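You operate a simulated robot arm through the tools that you are given. There is no shell and no other tool. Be economical: measure what you need, move in short steps, check, and stop when the job is done.

The job below is to be done with a simulated robot arm. You get a single attempt, and the scene is never put back.

JOB
Fetch the tub that says "putty" from the top of the steel table and set it on top of the brown floor pad.

It is judged by the outcome, as a careful person would: the job done as asked, and still so three seconds after it is handed in. It fails if anything else is knocked over, pushed out of place, dropped, spilled or broken.

ROBOT AND FRAMES
A 7-joint arm with a two-finger parallel gripper, fixed in place. Base frame: the origin is at the foot of the arm, x ahead of it, y to its left, z up; the work surface is at about z = 0.85. Lengths are in m, angles in degrees, forces in N, time in s.
With the tool pointing down near the work surface it reaches from about 0.3 to 0.7 m from the base axis. Its first joint turns from -66.0 to 66.0 degrees. Payload 1.57 kg.
The TCP is the grasp point between the finger pads, 0.03 m short of the fingertips. In the tool frame z runs along the fingers and y along their closing line. The gripper opens to 0.11 m. The fingers are 0.024 m wide and 0.012 m thick; the gripper's body (0.048 by 0.112 m) begins 0.078 m behind the TCP.
Orientation is that of the tool frame in the base frame, as a unit quaternion [w, x, y, z]. With the fingers straight down and closing along the base's y, the tool's x points along the base's -x, its y along +y and its z along -z.

CONTROLS
- The arm moves only by the tool apply_moves. Its argument "targets" is a list of rows, each a list of 7 numbers: the shift along the tool's x, y, z in units of 250 mm (1.0 is 250 mm), then the turn, a rotation vector about the tool's x, y, z in units of 45 degrees (1.0 is 45 degrees), then the gripper command, from -1 (shut) to 1 (fully open), values between in proportion. In form: [[dx, dy, dz, wx, wy, wz, hand], ...]. A call has 1 to 10 rows; each row is the pose to reach, as a shift and turn from the pose commanded when the call began, along the tool's axes at that moment. A call with a number of a shift or a turn outside -1 to 1 is refused whole. A row lasts 0.2 s, in which the tool goes at most 0.05 m and 8.6 degrees; a call with a longer step from one row to the next is refused whole, and so is a gripper value outside its range. Where a pose cannot be reached the arm comes as near as it can. A force on the tool above 40 N (or 10 N above the force at the start of the call, whichever is more), or a blocked arm, ends the call early, and 0.2 s more pass. The fingers move at their own pace (about 0.108 m/s each) and stop on an object; they squeeze with about 31 N. The grip force told is the motor's: it shows also when the fingers shut on nothing. Time passes only in rows, and 0.2 s behind the last, so rows that repeat a pose let the fingers close. It gives the time, the measured TCP pose, the force on the tool (base axes), the opening and the grip force at its end, in the units of the frame above (readings bear some noise), and new pictures: "show" is both (left out), scene, wrist or none.
- Cameras (640 x 400 px; columns grow to the right, rows downward): "scene" is fixed at [0.1503, -0.3914, 1.3982]; the picture's right is [0.86, -0.51, 0.00], its down [-0.29, -0.50, -0.82] and it looks along [0.41, 0.70, -0.58] (base axes); focal length 335 px, centre (320, 200). "wrist" rides on the gripper at [-0.036, 0, -0.08] in the tool frame; the picture's right is [0.00, -1.00, 0.00], its down [0.97, 0.00, -0.24] and it looks along [0.24, 0.00, 0.97] (tool axes); focal length 218 px, centre (320, 200). There is no depth. A picture from a camera that has moved, and an enlarged one, comes with that camera's place and axes in the base frame and with its lens. The place of the scene camera against the robot may be out by one fixed shift of up to 0.012 m in any direction.
- zoom(camera, box): a new picture of the part [left, top, right, bottom] of that camera's present view, enlarged. No time passes.
- hand_in(): hands the job in; it is judged then, once.

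Work in short steps. Places have to be worked out from the pictures, the camera data and where the tool is seen: move nearer, look again, correct. Check each grasp and each placing, and mend what went wrong. You have 90 turns and 150 pictures in all, those below and enlarged ones among them. Open the gripper and draw the arm clear of the work before you hand the job in, unless the task says otherwise; then end with one line.

The tools are called after "Call:" as name(argument=value, ...) on one line, values as JSON. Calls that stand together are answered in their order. apply_moves: Moves the arm, as the interface text tells. Its arguments: {"type":"object","properties":{"targets":{"type":"array"},"show":{"type":"string","enum":["both","scene","wrist","none"]}},"required":["targets"]} The other tools are called the same way: zoom (camera, box) takes an enlarged picture of a part of a camera's view; hand_in () hands the job in.

At the start:

```text
clock: 0.0
eef_pos: [0.4321, 0.0892, 1.1635]
tool_rot: [0.0, 0.0, 1.0, 0.0]
wrist_force: [0.8, 0.4, 0.4]
grip_width: 0.1098
grip_force: 0.1
```

scene: 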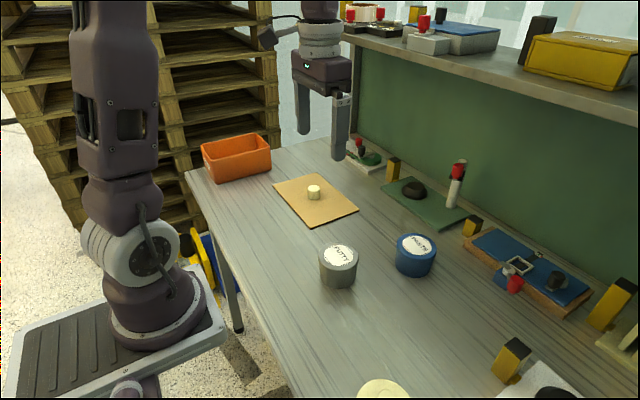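
wrist: 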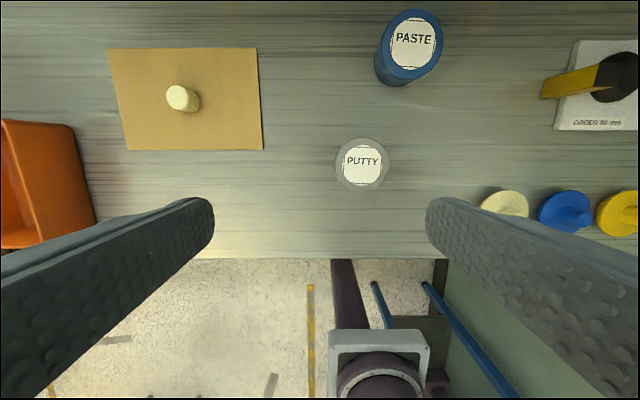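

The putty tub is the grey one. Before moving I need to identify the "brown floor pad", so I'll look closer at the pad on the table and at the floor.

Call:
zoom(camera="scene", box=[180, 110, 460, 300])

Call:
zoom(camera="scene", box=[0, 200, 320, 400])

Call:
zoom(camera="wrist", box=[0, 0, 640, 400])

```text
2.11 times, centred on (320, 205) of scene
camera zoom: at [0.1503, -0.3914, 1.3982], right [0.86, -0.51, 0.0], down [-0.29, -0.5, -0.82], along [0.41, 0.7, -0.58], focal length 705 px, centre (320, 190)
```

zoom: 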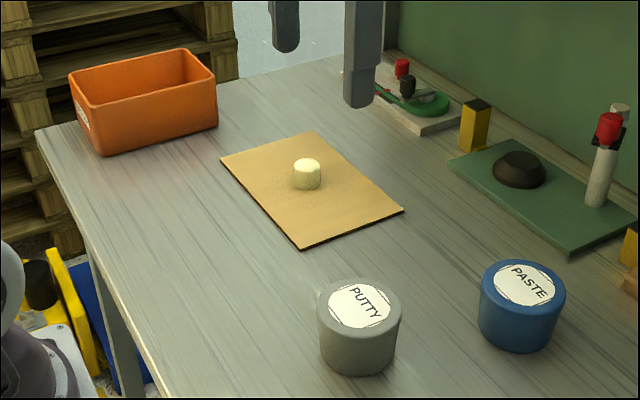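

```text
2.00 times, centred on (160, 300) of scene
camera zoom: at [0.1503, -0.3914, 1.3982], right [0.86, -0.51, 0.0], down [-0.29, -0.5, -0.82], along [0.41, 0.7, -0.58], focal length 670 px, centre (640, 0)
```

zoom: 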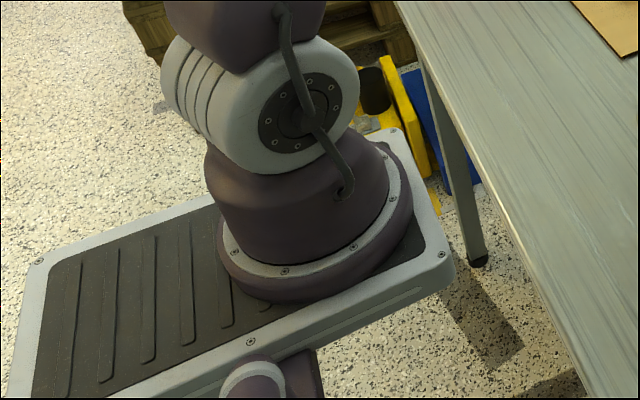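

```text
1.00 times, centred on (320, 200) of wrist
camera zoom: at [0.4676, 0.088, 1.2447], right [0.0, -1.0, 0.0], down [-0.97, 0.0, 0.24], along [-0.24, 0.0, -0.97], focal length 218 px, centre (320, 200)
```

zoom: 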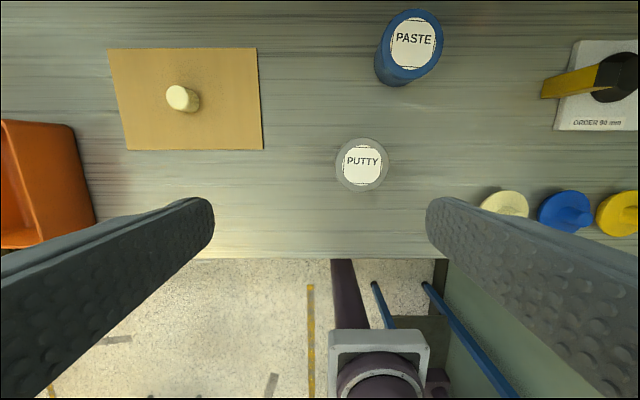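

The tan sheet on the table is a candidate pad, though it has a small cream plug on it. I'll check the rest of the scene for another brown pad.

Call:
zoom(camera="scene", box=[340, 130, 640, 400])

Call:
zoom(camera="scene", box=[330, 0, 640, 130])

Call:
zoom(camera="wrist", box=[80, 20, 300, 170])

```text
1.48 times, centred on (490, 265) of scene
camera zoom: at [0.1503, -0.3914, 1.3982], right [0.86, -0.51, 0.0], down [-0.29, -0.5, -0.82], along [0.41, 0.7, -0.58], focal length 496 px, centre (68, 104)
```

zoom: 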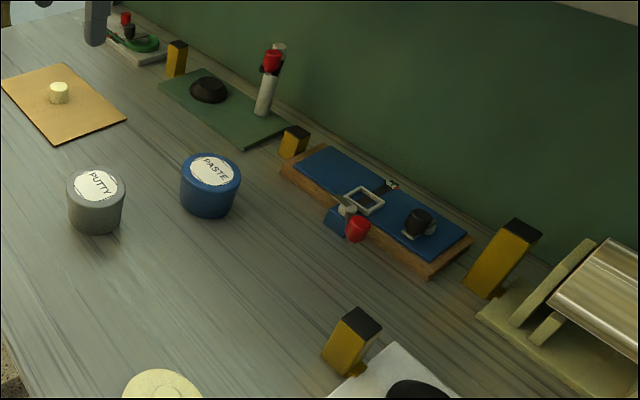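

```text
2.06 times, centred on (485, 65) of scene
camera zoom: at [0.1503, -0.3914, 1.3982], right [0.86, -0.51, 0.0], down [-0.29, -0.5, -0.82], along [0.41, 0.7, -0.58], focal length 691 px, centre (-21, 479)
```

zoom: 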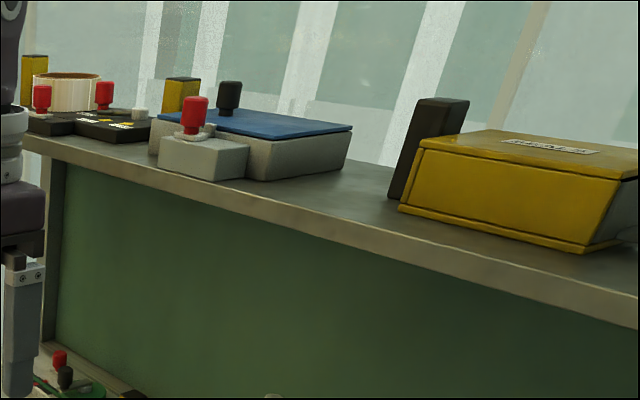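

```text
2.67 times, centred on (190, 95) of wrist
camera zoom: at [0.4676, 0.088, 1.2447], right [0.0, -1.0, 0.0], down [-0.97, 0.0, 0.24], along [-0.24, 0.0, -0.97], focal length 582 px, centre (667, 480)
```

zoom: 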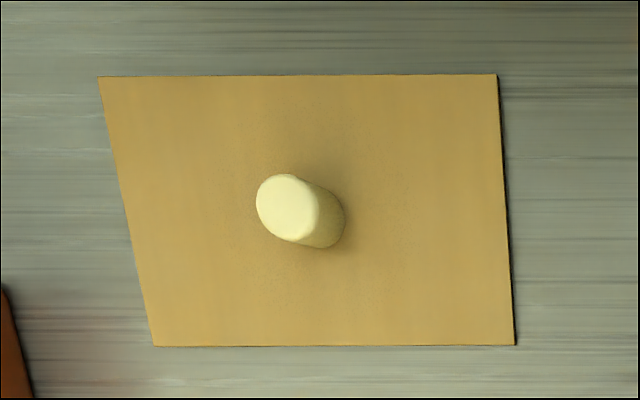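

The tan sheet (x 0.46–0.62, y 0.19–0.43) is the only brown pad so far. Some floor is out of view, so I'll tilt the wrist towards -y to see the right side.

Call:
apply_moves(targets=[[0, 0, -0.1, 0.18, 0, 0, 1], [0, 0, -0.15, 0.36, 0, 0, 1], [0, 0, -0.2, 0.54, 0, 0, 1], [0, 0, -0.2, 0.72, 0, 0, 1], [0, 0, -0.2, 0.9, 0, 0, 1]], show="wrist")

```text
clock: 1.2
eef_pos: [0.4321, 0.0868, 1.2134]
tool_rot: [0.0, 0.0, 0.938, -0.347]
wrist_force: [0.1, 0.1, 0.2]
grip_width: 0.11
grip_force: 0.1
camera wrist: at [0.4677, 0.1396, 1.2753], right [0.0, -0.76, 0.65], down [-0.97, 0.16, 0.18], along [-0.24, -0.63, -0.74], focal length 218 px, centre (320, 200)
```

wrist: 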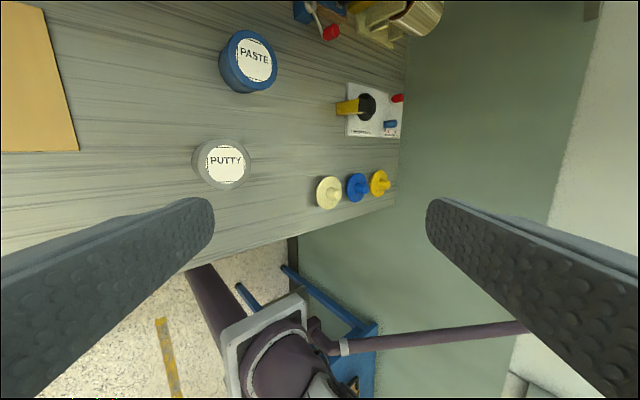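

No pad on the right side. Now I'll tilt the other way to see the left side.

Call:
apply_moves(targets=[[0, 0, 0, -0.19, 0, 0, 1], [0, 0, 0, -0.38, 0, 0, 1], [0, 0, 0, -0.57, 0, 0, 1], [0, 0, 0, -0.76, 0, 0, 1], [0, 0, 0, -0.95, 0, 0, 1]], show="none")

Call:
apply_moves(targets=[[0, 0, 0, -0.19, 0, 0, 1], [0, 0, 0, -0.38, 0, 0, 1], [0, 0, 0, -0.57, 0, 0, 1], [0, 0, 0, -0.76, 0, 0, 1], [0, 0, 0, -0.85, 0, 0, 1]], show="wrist")

```text
clock: 2.4
eef_pos: [0.4338, 0.0892, 1.2133]
tool_rot: [0.0, 0.0, 1.0, 0.021]
wrist_force: [-0.8, -0.5, 0.1]
grip_width: 0.1101
grip_force: 0.0
```

```text
clock: 3.6
eef_pos: [0.4333, 0.089, 1.2133]
tool_rot: [0.0, 0.0, 0.938, 0.347]
wrist_force: [1.1, -0.3, 0.8]
grip_width: 0.1101
grip_force: 0.1
camera wrist: at [0.4677, 0.0362, 1.2755], right [0.0, -0.76, -0.65], down [-0.97, -0.16, 0.18], along [-0.24, 0.63, -0.74], focal length 218 px, centre (320, 200)
```

wrist: 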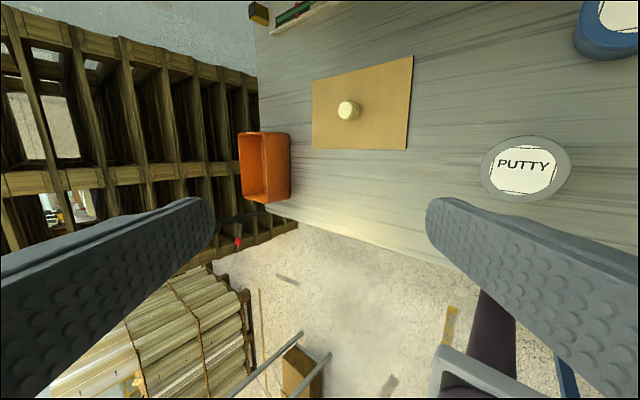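

No pad on the floor either, so the tan-brown sheet on the table is the target. I'll set the tub on its right part beside the plug, with the fingers closing along base x so they stay clear of it. First I'll straighten the tool and start turning it +90° about its axis.

Call:
apply_moves(targets=[[0, 0, 0, 0.18, 0, 0, 1], [0, 0, 0, 0.36, 0, 0, 1], [0, 0, 0, 0.54, 0, 0, 1], [0, 0, 0, 0.72, 0, 0, 1], [0, 0, 0, 0.9, 0, 0, 1]], show="none")

Call:
apply_moves(targets=[[0, 0, 0, 0, 0, 0.18, 1], [0, 0, 0, 0, 0, 0.36, 1], [0, 0, 0, 0, 0, 0.54, 1], [0, 0, 0, 0, 0, 0.72, 1], [0, 0, 0, 0, 0, 0.9, 1], [0, 0, 0, 0, 0, 1.0, 1]], show="none")

Call:
apply_moves(targets=[[0, 0, 0, 0, 0, 0.18, 1], [0, 0, 0, 0, 0, 0.36, 1], [0, 0, 0, 0, 0, 0.54, 1], [0, 0, 0, 0, 0, 0.72, 1], [0, 0, 0, 0, 0, 0.9, 1], [0, 0, 0, 0, 0, 1.0, 1]], show="wrist")

```text
clock: 4.8
eef_pos: [0.4333, 0.0885, 1.2137]
tool_rot: [0.001, 0.0, 1.0, -0.001]
wrist_force: [0.4, 0.2, 0.0]
grip_width: 0.11
grip_force: 0.0
```

```text
clock: 6.2
eef_pos: [0.434, 0.0873, 1.2141]
tool_rot: [0.0, 0.384, 0.923, -0.001]
wrist_force: [0.1, 0.3, 0.7]
grip_width: 0.1102
grip_force: 0.0
```

```text
clock: 7.6
eef_pos: [0.433, 0.0887, 1.2143]
tool_rot: [-0.001, 0.708, 0.706, 0.0]
wrist_force: [0.6, -0.1, 0.2]
grip_width: 0.1099
grip_force: 0.1
camera wrist: at [0.4315, 0.0522, 1.2947], right [-1.0, 0.0, 0.0], down [0.0, 0.97, 0.24], along [0.0, 0.24, -0.97], focal length 218 px, centre (320, 200)
```

wrist: 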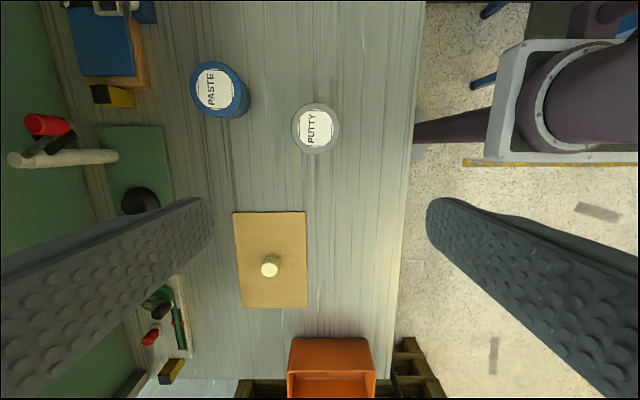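

The putty tub centre works out at about (0.440, 0.020), top near z 0.90, radius about 0.04. I'll move above it to z≈1.03 and look again.

Call:
apply_moves(targets=[[-0.09, 0.01, 0.1, 0, 0, 0, 1], [-0.18, 0.02, 0.22, 0, 0, 0, 1], [-0.275, 0.029, 0.36, 0, 0, 0, 1], [-0.275, 0.029, 0.5, 0, 0, 0, 1], [-0.275, 0.029, 0.64, 0, 0, 0, 1], [-0.275, 0.029, 0.736, 0, 0, 0, 1]])

```text
clock: 9.0
eef_pos: [0.4387, 0.0205, 1.0289]
tool_rot: [0.0, 0.707, 0.707, 0.0]
wrist_force: [0.3, 0.5, 0.0]
grip_width: 0.11
grip_force: 0.0
camera wrist: at [0.4386, -0.0166, 1.1098], right [-1.0, 0.0, 0.0], down [0.0, 0.97, 0.24], along [0.0, 0.24, -0.97], focal length 218 px, centre (320, 200)
```

scene: 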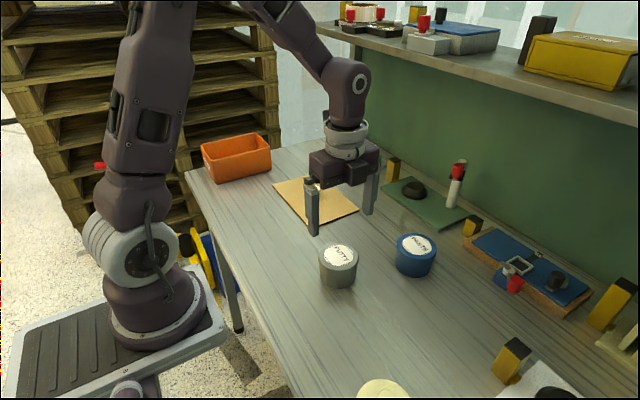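
wrist: 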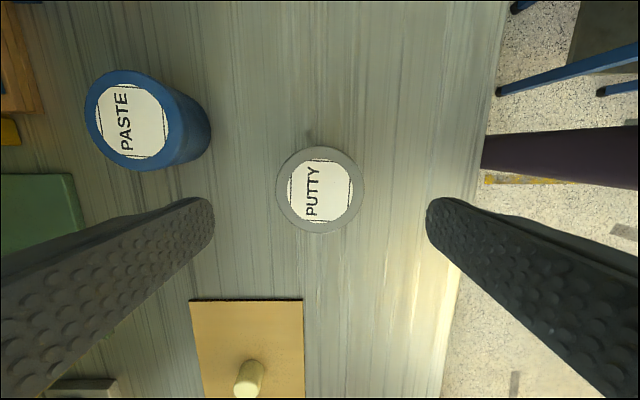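

The two wrist views put the tub at (0.439, 0.022) with its top at about 0.917 and diameter about 0.081, so there is 14 mm clearance each side. I'll descend to TCP z≈0.893.

Call:
apply_moves(targets=[[0.006, 0.0, 0.14, 0, 0, 0, 1], [0.006, 0.0, 0.28, 0, 0, 0, 1], [0.006, 0.0, 0.4, 0, 0, 0, 1], [0.006, 0.0, 0.48, 0, 0, 0, 1], [0.006, 0.0, 0.544, 0, 0, 0, 1]])

```text
clock: 10.2
eef_pos: [0.4412, 0.022, 0.8931]
tool_rot: [-0.001, 0.707, 0.707, 0.0]
wrist_force: [-0.4, -0.2, -0.1]
grip_width: 0.1098
grip_force: 0.0
camera wrist: at [0.4386, -0.0149, 0.9749], right [-1.0, 0.0, 0.0], down [0.0, 0.97, 0.24], along [0.0, 0.24, -0.97], focal length 218 px, centre (320, 200)
```

scene: 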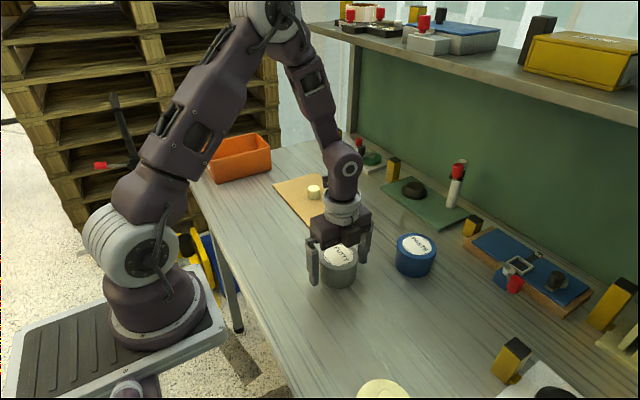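
wrist: 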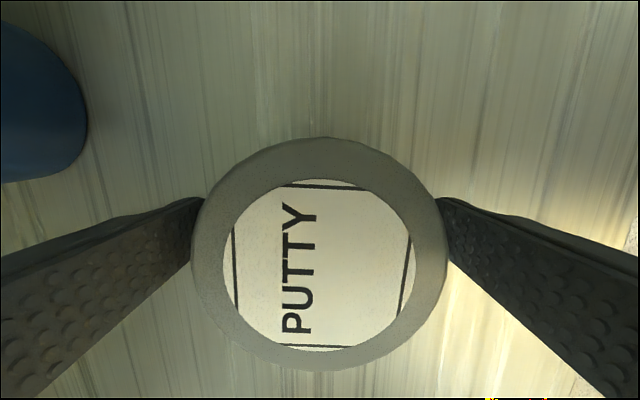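

The fingers straddle the tub centrally. Closing now.

Call:
apply_moves(targets=[[0, 0, 0, 0, 0, 0, -0.2], [0, 0, 0, 0, 0, 0, -1], [0, 0, 0, 0, 0, 0, -1], [0, 0, 0, 0, 0, 0, -1]], show="wrist")

Call:
apply_moves(targets=[[0, 0, -0.05, 0, 0, 0, -1], [0, 0, -0.15, 0, 0, 0, -1], [0, 0, -0.3, 0, 0, 0, -1], [0, 0, -0.45, 0, 0, 0, -1], [0, 0, -0.55, 0, 0, 0, -1]])

```text
clock: 11.2
eef_pos: [0.4388, 0.0222, 0.8946]
tool_rot: [0.0, 0.707, 0.707, 0.0]
wrist_force: [0.0, -0.7, 0.7]
grip_width: 0.0832
grip_force: 30.7
camera wrist: at [0.4386, -0.0148, 0.9751], right [-1.0, 0.0, 0.0], down [0.0, 0.97, 0.24], along [0.0, 0.24, -0.97], focal length 218 px, centre (320, 200)
```

wrist: 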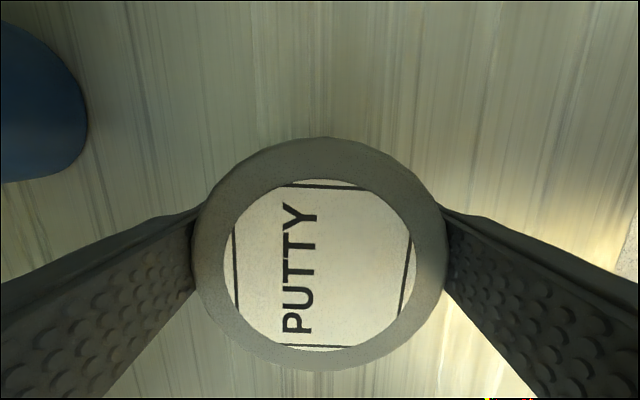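

```text
clock: 12.4
eef_pos: [0.4392, 0.0209, 1.0309]
tool_rot: [-0.001, 0.707, 0.707, 0.0]
wrist_force: [-0.4, 0.3, -2.3]
grip_width: 0.0836
grip_force: 31.0
camera wrist: at [0.4381, -0.0153, 1.1122], right [-1.0, 0.0, 0.0], down [0.0, 0.97, 0.24], along [0.0, 0.24, -0.97], focal length 218 px, centre (320, 200)
```

scene: 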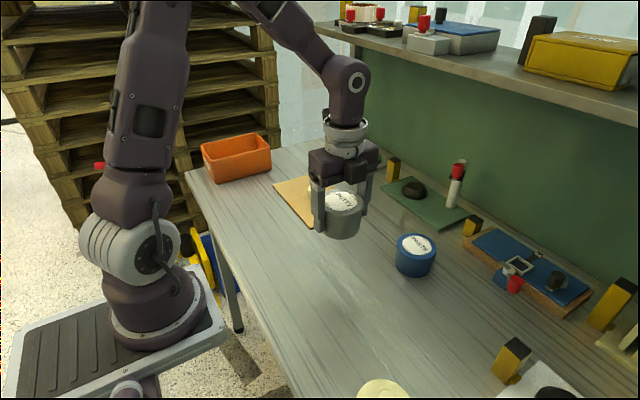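
wrist: 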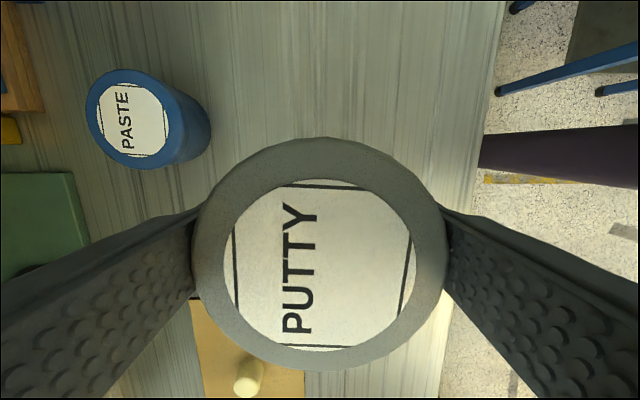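

Grip is firm at 0.083 m and the tub is lifted. The pad spans x 0.463–0.618, y 0.188–0.424, and the plug's near edge is at y≈0.291, so I'll move high to about (0.515, 0.237) and look.

Call:
apply_moves(targets=[[0.08, 0.03, 0, 0, 0, 0, -1], [0.22, 0.08, 0, 0, 0, 0, -1], [0.38, 0.13, 0, 0, 0, 0, -1], [0.54, 0.19, 0, 0, 0, 0, -1], [0.7, 0.25, 0, 0, 0, 0, -1], [0.8, 0.29, 0, 0, 0, 0, -1], [0.864, 0.304, 0, 0, 0, 0, -1], [0.864, 0.304, 0, 0, 0, 0, -1]])

```text
clock: 14.2
eef_pos: [0.5158, 0.236, 1.0305]
tool_rot: [0.0, 0.707, 0.708, 0.0]
wrist_force: [0.0, 0.3, -1.8]
grip_width: 0.0836
grip_force: 31.0
camera wrist: at [0.5151, 0.2009, 1.1118], right [-1.0, 0.0, 0.0], down [0.0, 0.97, 0.24], along [0.0, 0.24, -0.97], focal length 218 px, centre (320, 200)
```

scene: 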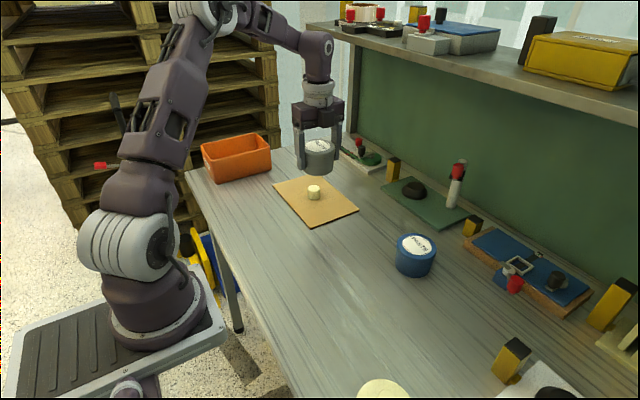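
wrist: 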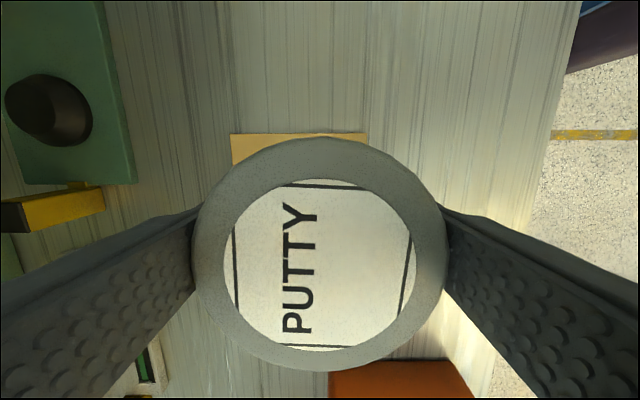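

The pad's near edge checks out at y≈0.187 and x 0.462–0.616, and the plug centre is about (0.535, 0.304) with radius about 0.019. I'll shift 2 mm to -y and descend to just above the pad.

Call:
apply_moves(targets=[[-0.006, 0, 0.1, 0, 0, 0, -1], [-0.006, 0, 0.22, 0, 0, 0, -1], [-0.006, 0, 0.34, 0, 0, 0, -1], [-0.006, 0, 0.42, 0, 0, 0, -1], [-0.006, 0, 0.476, 0, 0, 0, -1], [-0.006, 0, 0.476, 0, 0, 0, -1]])

Call:
zoom(camera="scene", box=[240, 120, 400, 240])

```text
clock: 15.6
eef_pos: [0.5165, 0.2357, 0.9123]
tool_rot: [0.0, 0.707, 0.707, 0.0]
wrist_force: [-0.6, 0.1, -2.4]
grip_width: 0.0835
grip_force: 31.4
camera wrist: at [0.5147, 0.1996, 0.993], right [-1.0, 0.0, 0.0], down [0.0, 0.97, 0.24], along [0.0, 0.24, -0.97], focal length 218 px, centre (320, 200)
```

scene: 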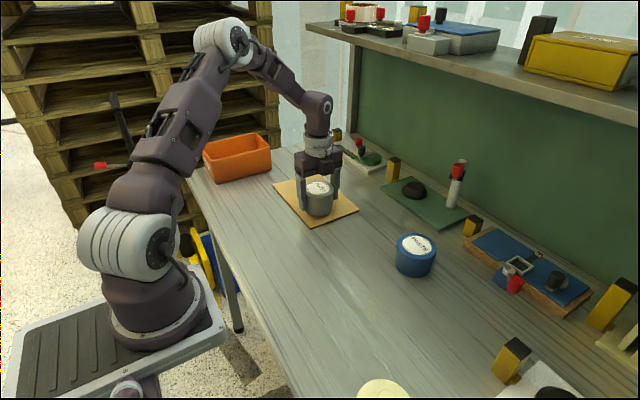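
wrist: 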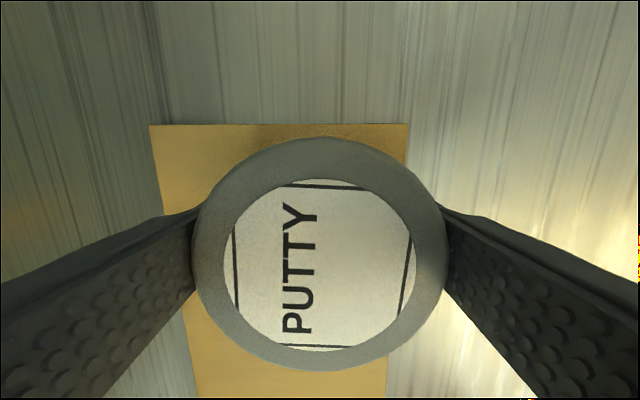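

```text
3.33 times, centred on (320, 180) of scene
camera zoom: at [0.1504, -0.3914, 1.3982], right [0.86, -0.51, 0.0], down [-0.29, -0.5, -0.82], along [0.41, 0.7, -0.58], focal length 1116 px, centre (320, 267)
```

zoom: 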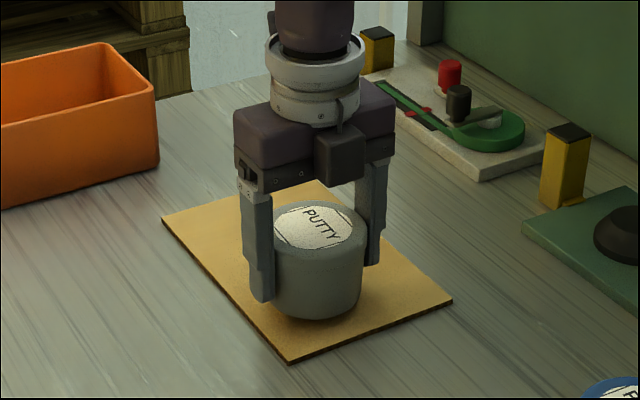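

The tub is well positioned over the pad, about 1 cm up. I'll lower it in fine steps until the force shows contact.

Call:
apply_moves(targets=[[0, 0, 0.02, 0, 0, 0, -1], [0, 0, 0.032, 0, 0, 0, -1], [0, 0, 0.044, 0, 0, 0, -1], [0, 0, 0.044, 0, 0, 0, -1]], show="none")

Call:
apply_moves(targets=[[0, 0, 0.006, 0, 0, 0, -1], [0, 0, 0.01, 0, 0, 0, -1]], show="none")

```text
clock: 16.6
eef_pos: [0.5161, 0.2358, 0.9011]
tool_rot: [0.0, 0.707, 0.707, -0.001]
wrist_force: [-0.7, -0.5, -2.3]
grip_width: 0.0837
grip_force: 30.7
```

```text
clock: 17.2
eef_pos: [0.5165, 0.2351, 0.8985]
tool_rot: [0.0, 0.707, 0.707, 0.001]
wrist_force: [-4.1, -0.8, 15.3]
grip_width: 0.0835
grip_force: 31.2
```

Contact: the vertical force rose to +15 N at z 0.8985, so the tub sits on the pad. I'll open gently.

Call:
apply_moves(targets=[[0, 0, -0.003, 0, 0, 0, 0.6], [0, 0, -0.003, 0, 0, 0, 0.8], [0, 0, -0.003, 0, 0, 0, 0.9], [0, 0, -0.003, 0, 0, 0, 0.9]], show="wrist")

```text
clock: 18.2
eef_pos: [0.5166, 0.2354, 0.8988]
tool_rot: [0.0, 0.707, 0.707, -0.001]
wrist_force: [-0.2, -1.4, -0.9]
grip_width: 0.1045
grip_force: 0.1
camera wrist: at [0.5149, 0.1994, 0.9803], right [-1.0, 0.0, 0.0], down [0.0, 0.97, 0.24], along [0.0, 0.24, -0.97], focal length 218 px, centre (320, 200)
```

wrist: 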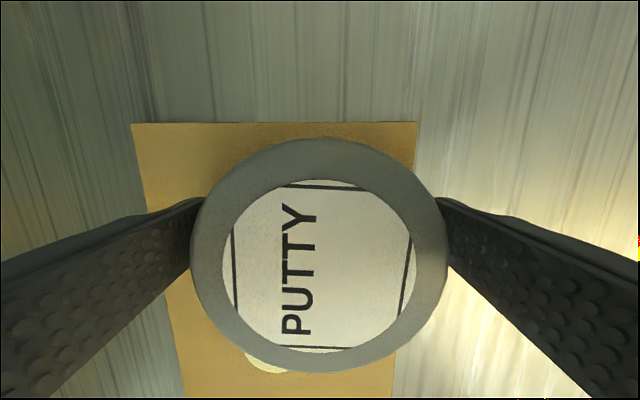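

The fingers are clear and the tub hasn't moved. I'll rise straight up.

Call:
apply_moves(targets=[[0, 0, -0.08, 0, 0, 0, 0.9], [0, 0, -0.2, 0, 0, 0, 0.9], [0, 0, -0.36, 0, 0, 0, 0.9], [0, 0, -0.54, 0, 0, 0, 0.9], [0, 0, -0.72, 0, 0, 0, 1], [0, 0, -0.88, 0, 0, 0, 1], [0, 0, -0.88, 0, 0, 0, 1]])

Call:
zoom(camera="scene", box=[240, 120, 400, 240])

```text
clock: 19.8
eef_pos: [0.5154, 0.2364, 1.1218]
tool_rot: [0.0, 0.707, 0.707, 0.0]
wrist_force: [0.3, 0.2, 0.4]
grip_width: 0.1099
grip_force: 0.0
camera wrist: at [0.5144, 0.2003, 1.2024], right [-1.0, 0.0, 0.0], down [0.0, 0.97, 0.24], along [0.0, 0.24, -0.97], focal length 218 px, centre (320, 200)
```

scene: 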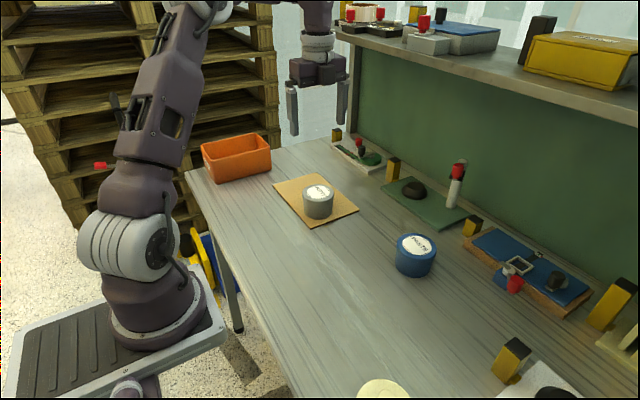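
wrist: 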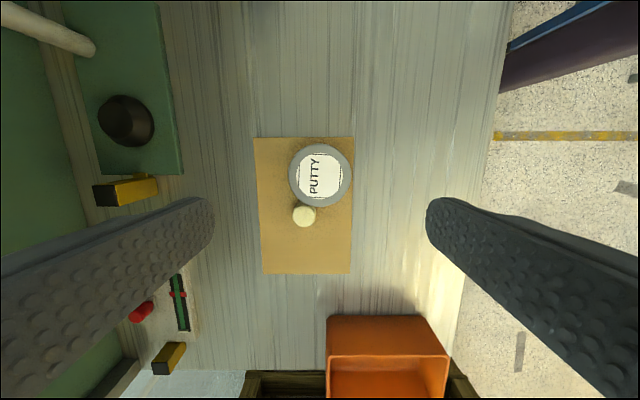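

```text
3.33 times, centred on (320, 180) of scene
camera zoom: at [0.1503, -0.3914, 1.3982], right [0.86, -0.51, 0.0], down [-0.29, -0.5, -0.82], along [0.41, 0.7, -0.58], focal length 1116 px, centre (320, 267)
```

zoom: 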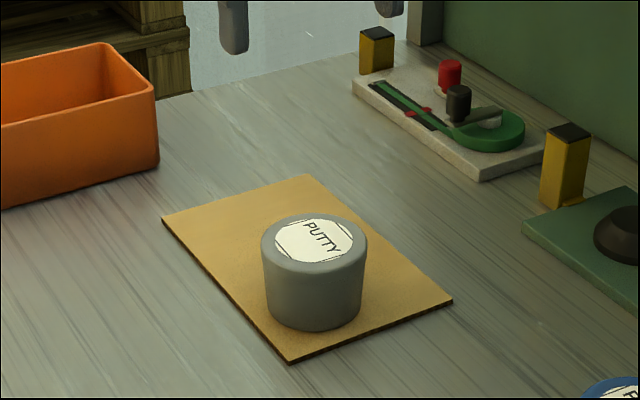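

The tub stands upright, wholly on the pad and apart from the plug. The pad edge (y≈0.187) and plug (0.539, 0.306) are where they were, and the arm is clear, so I'm handing in.

Call:
hand_in()

```text
The job is handed in.
```

The putty tub is on the tan-brown pad on the table, upright and beside the small cream plug, with nothing else moved; I saw no brown pad on the visible floor, so I took this as the "brown floor pad".
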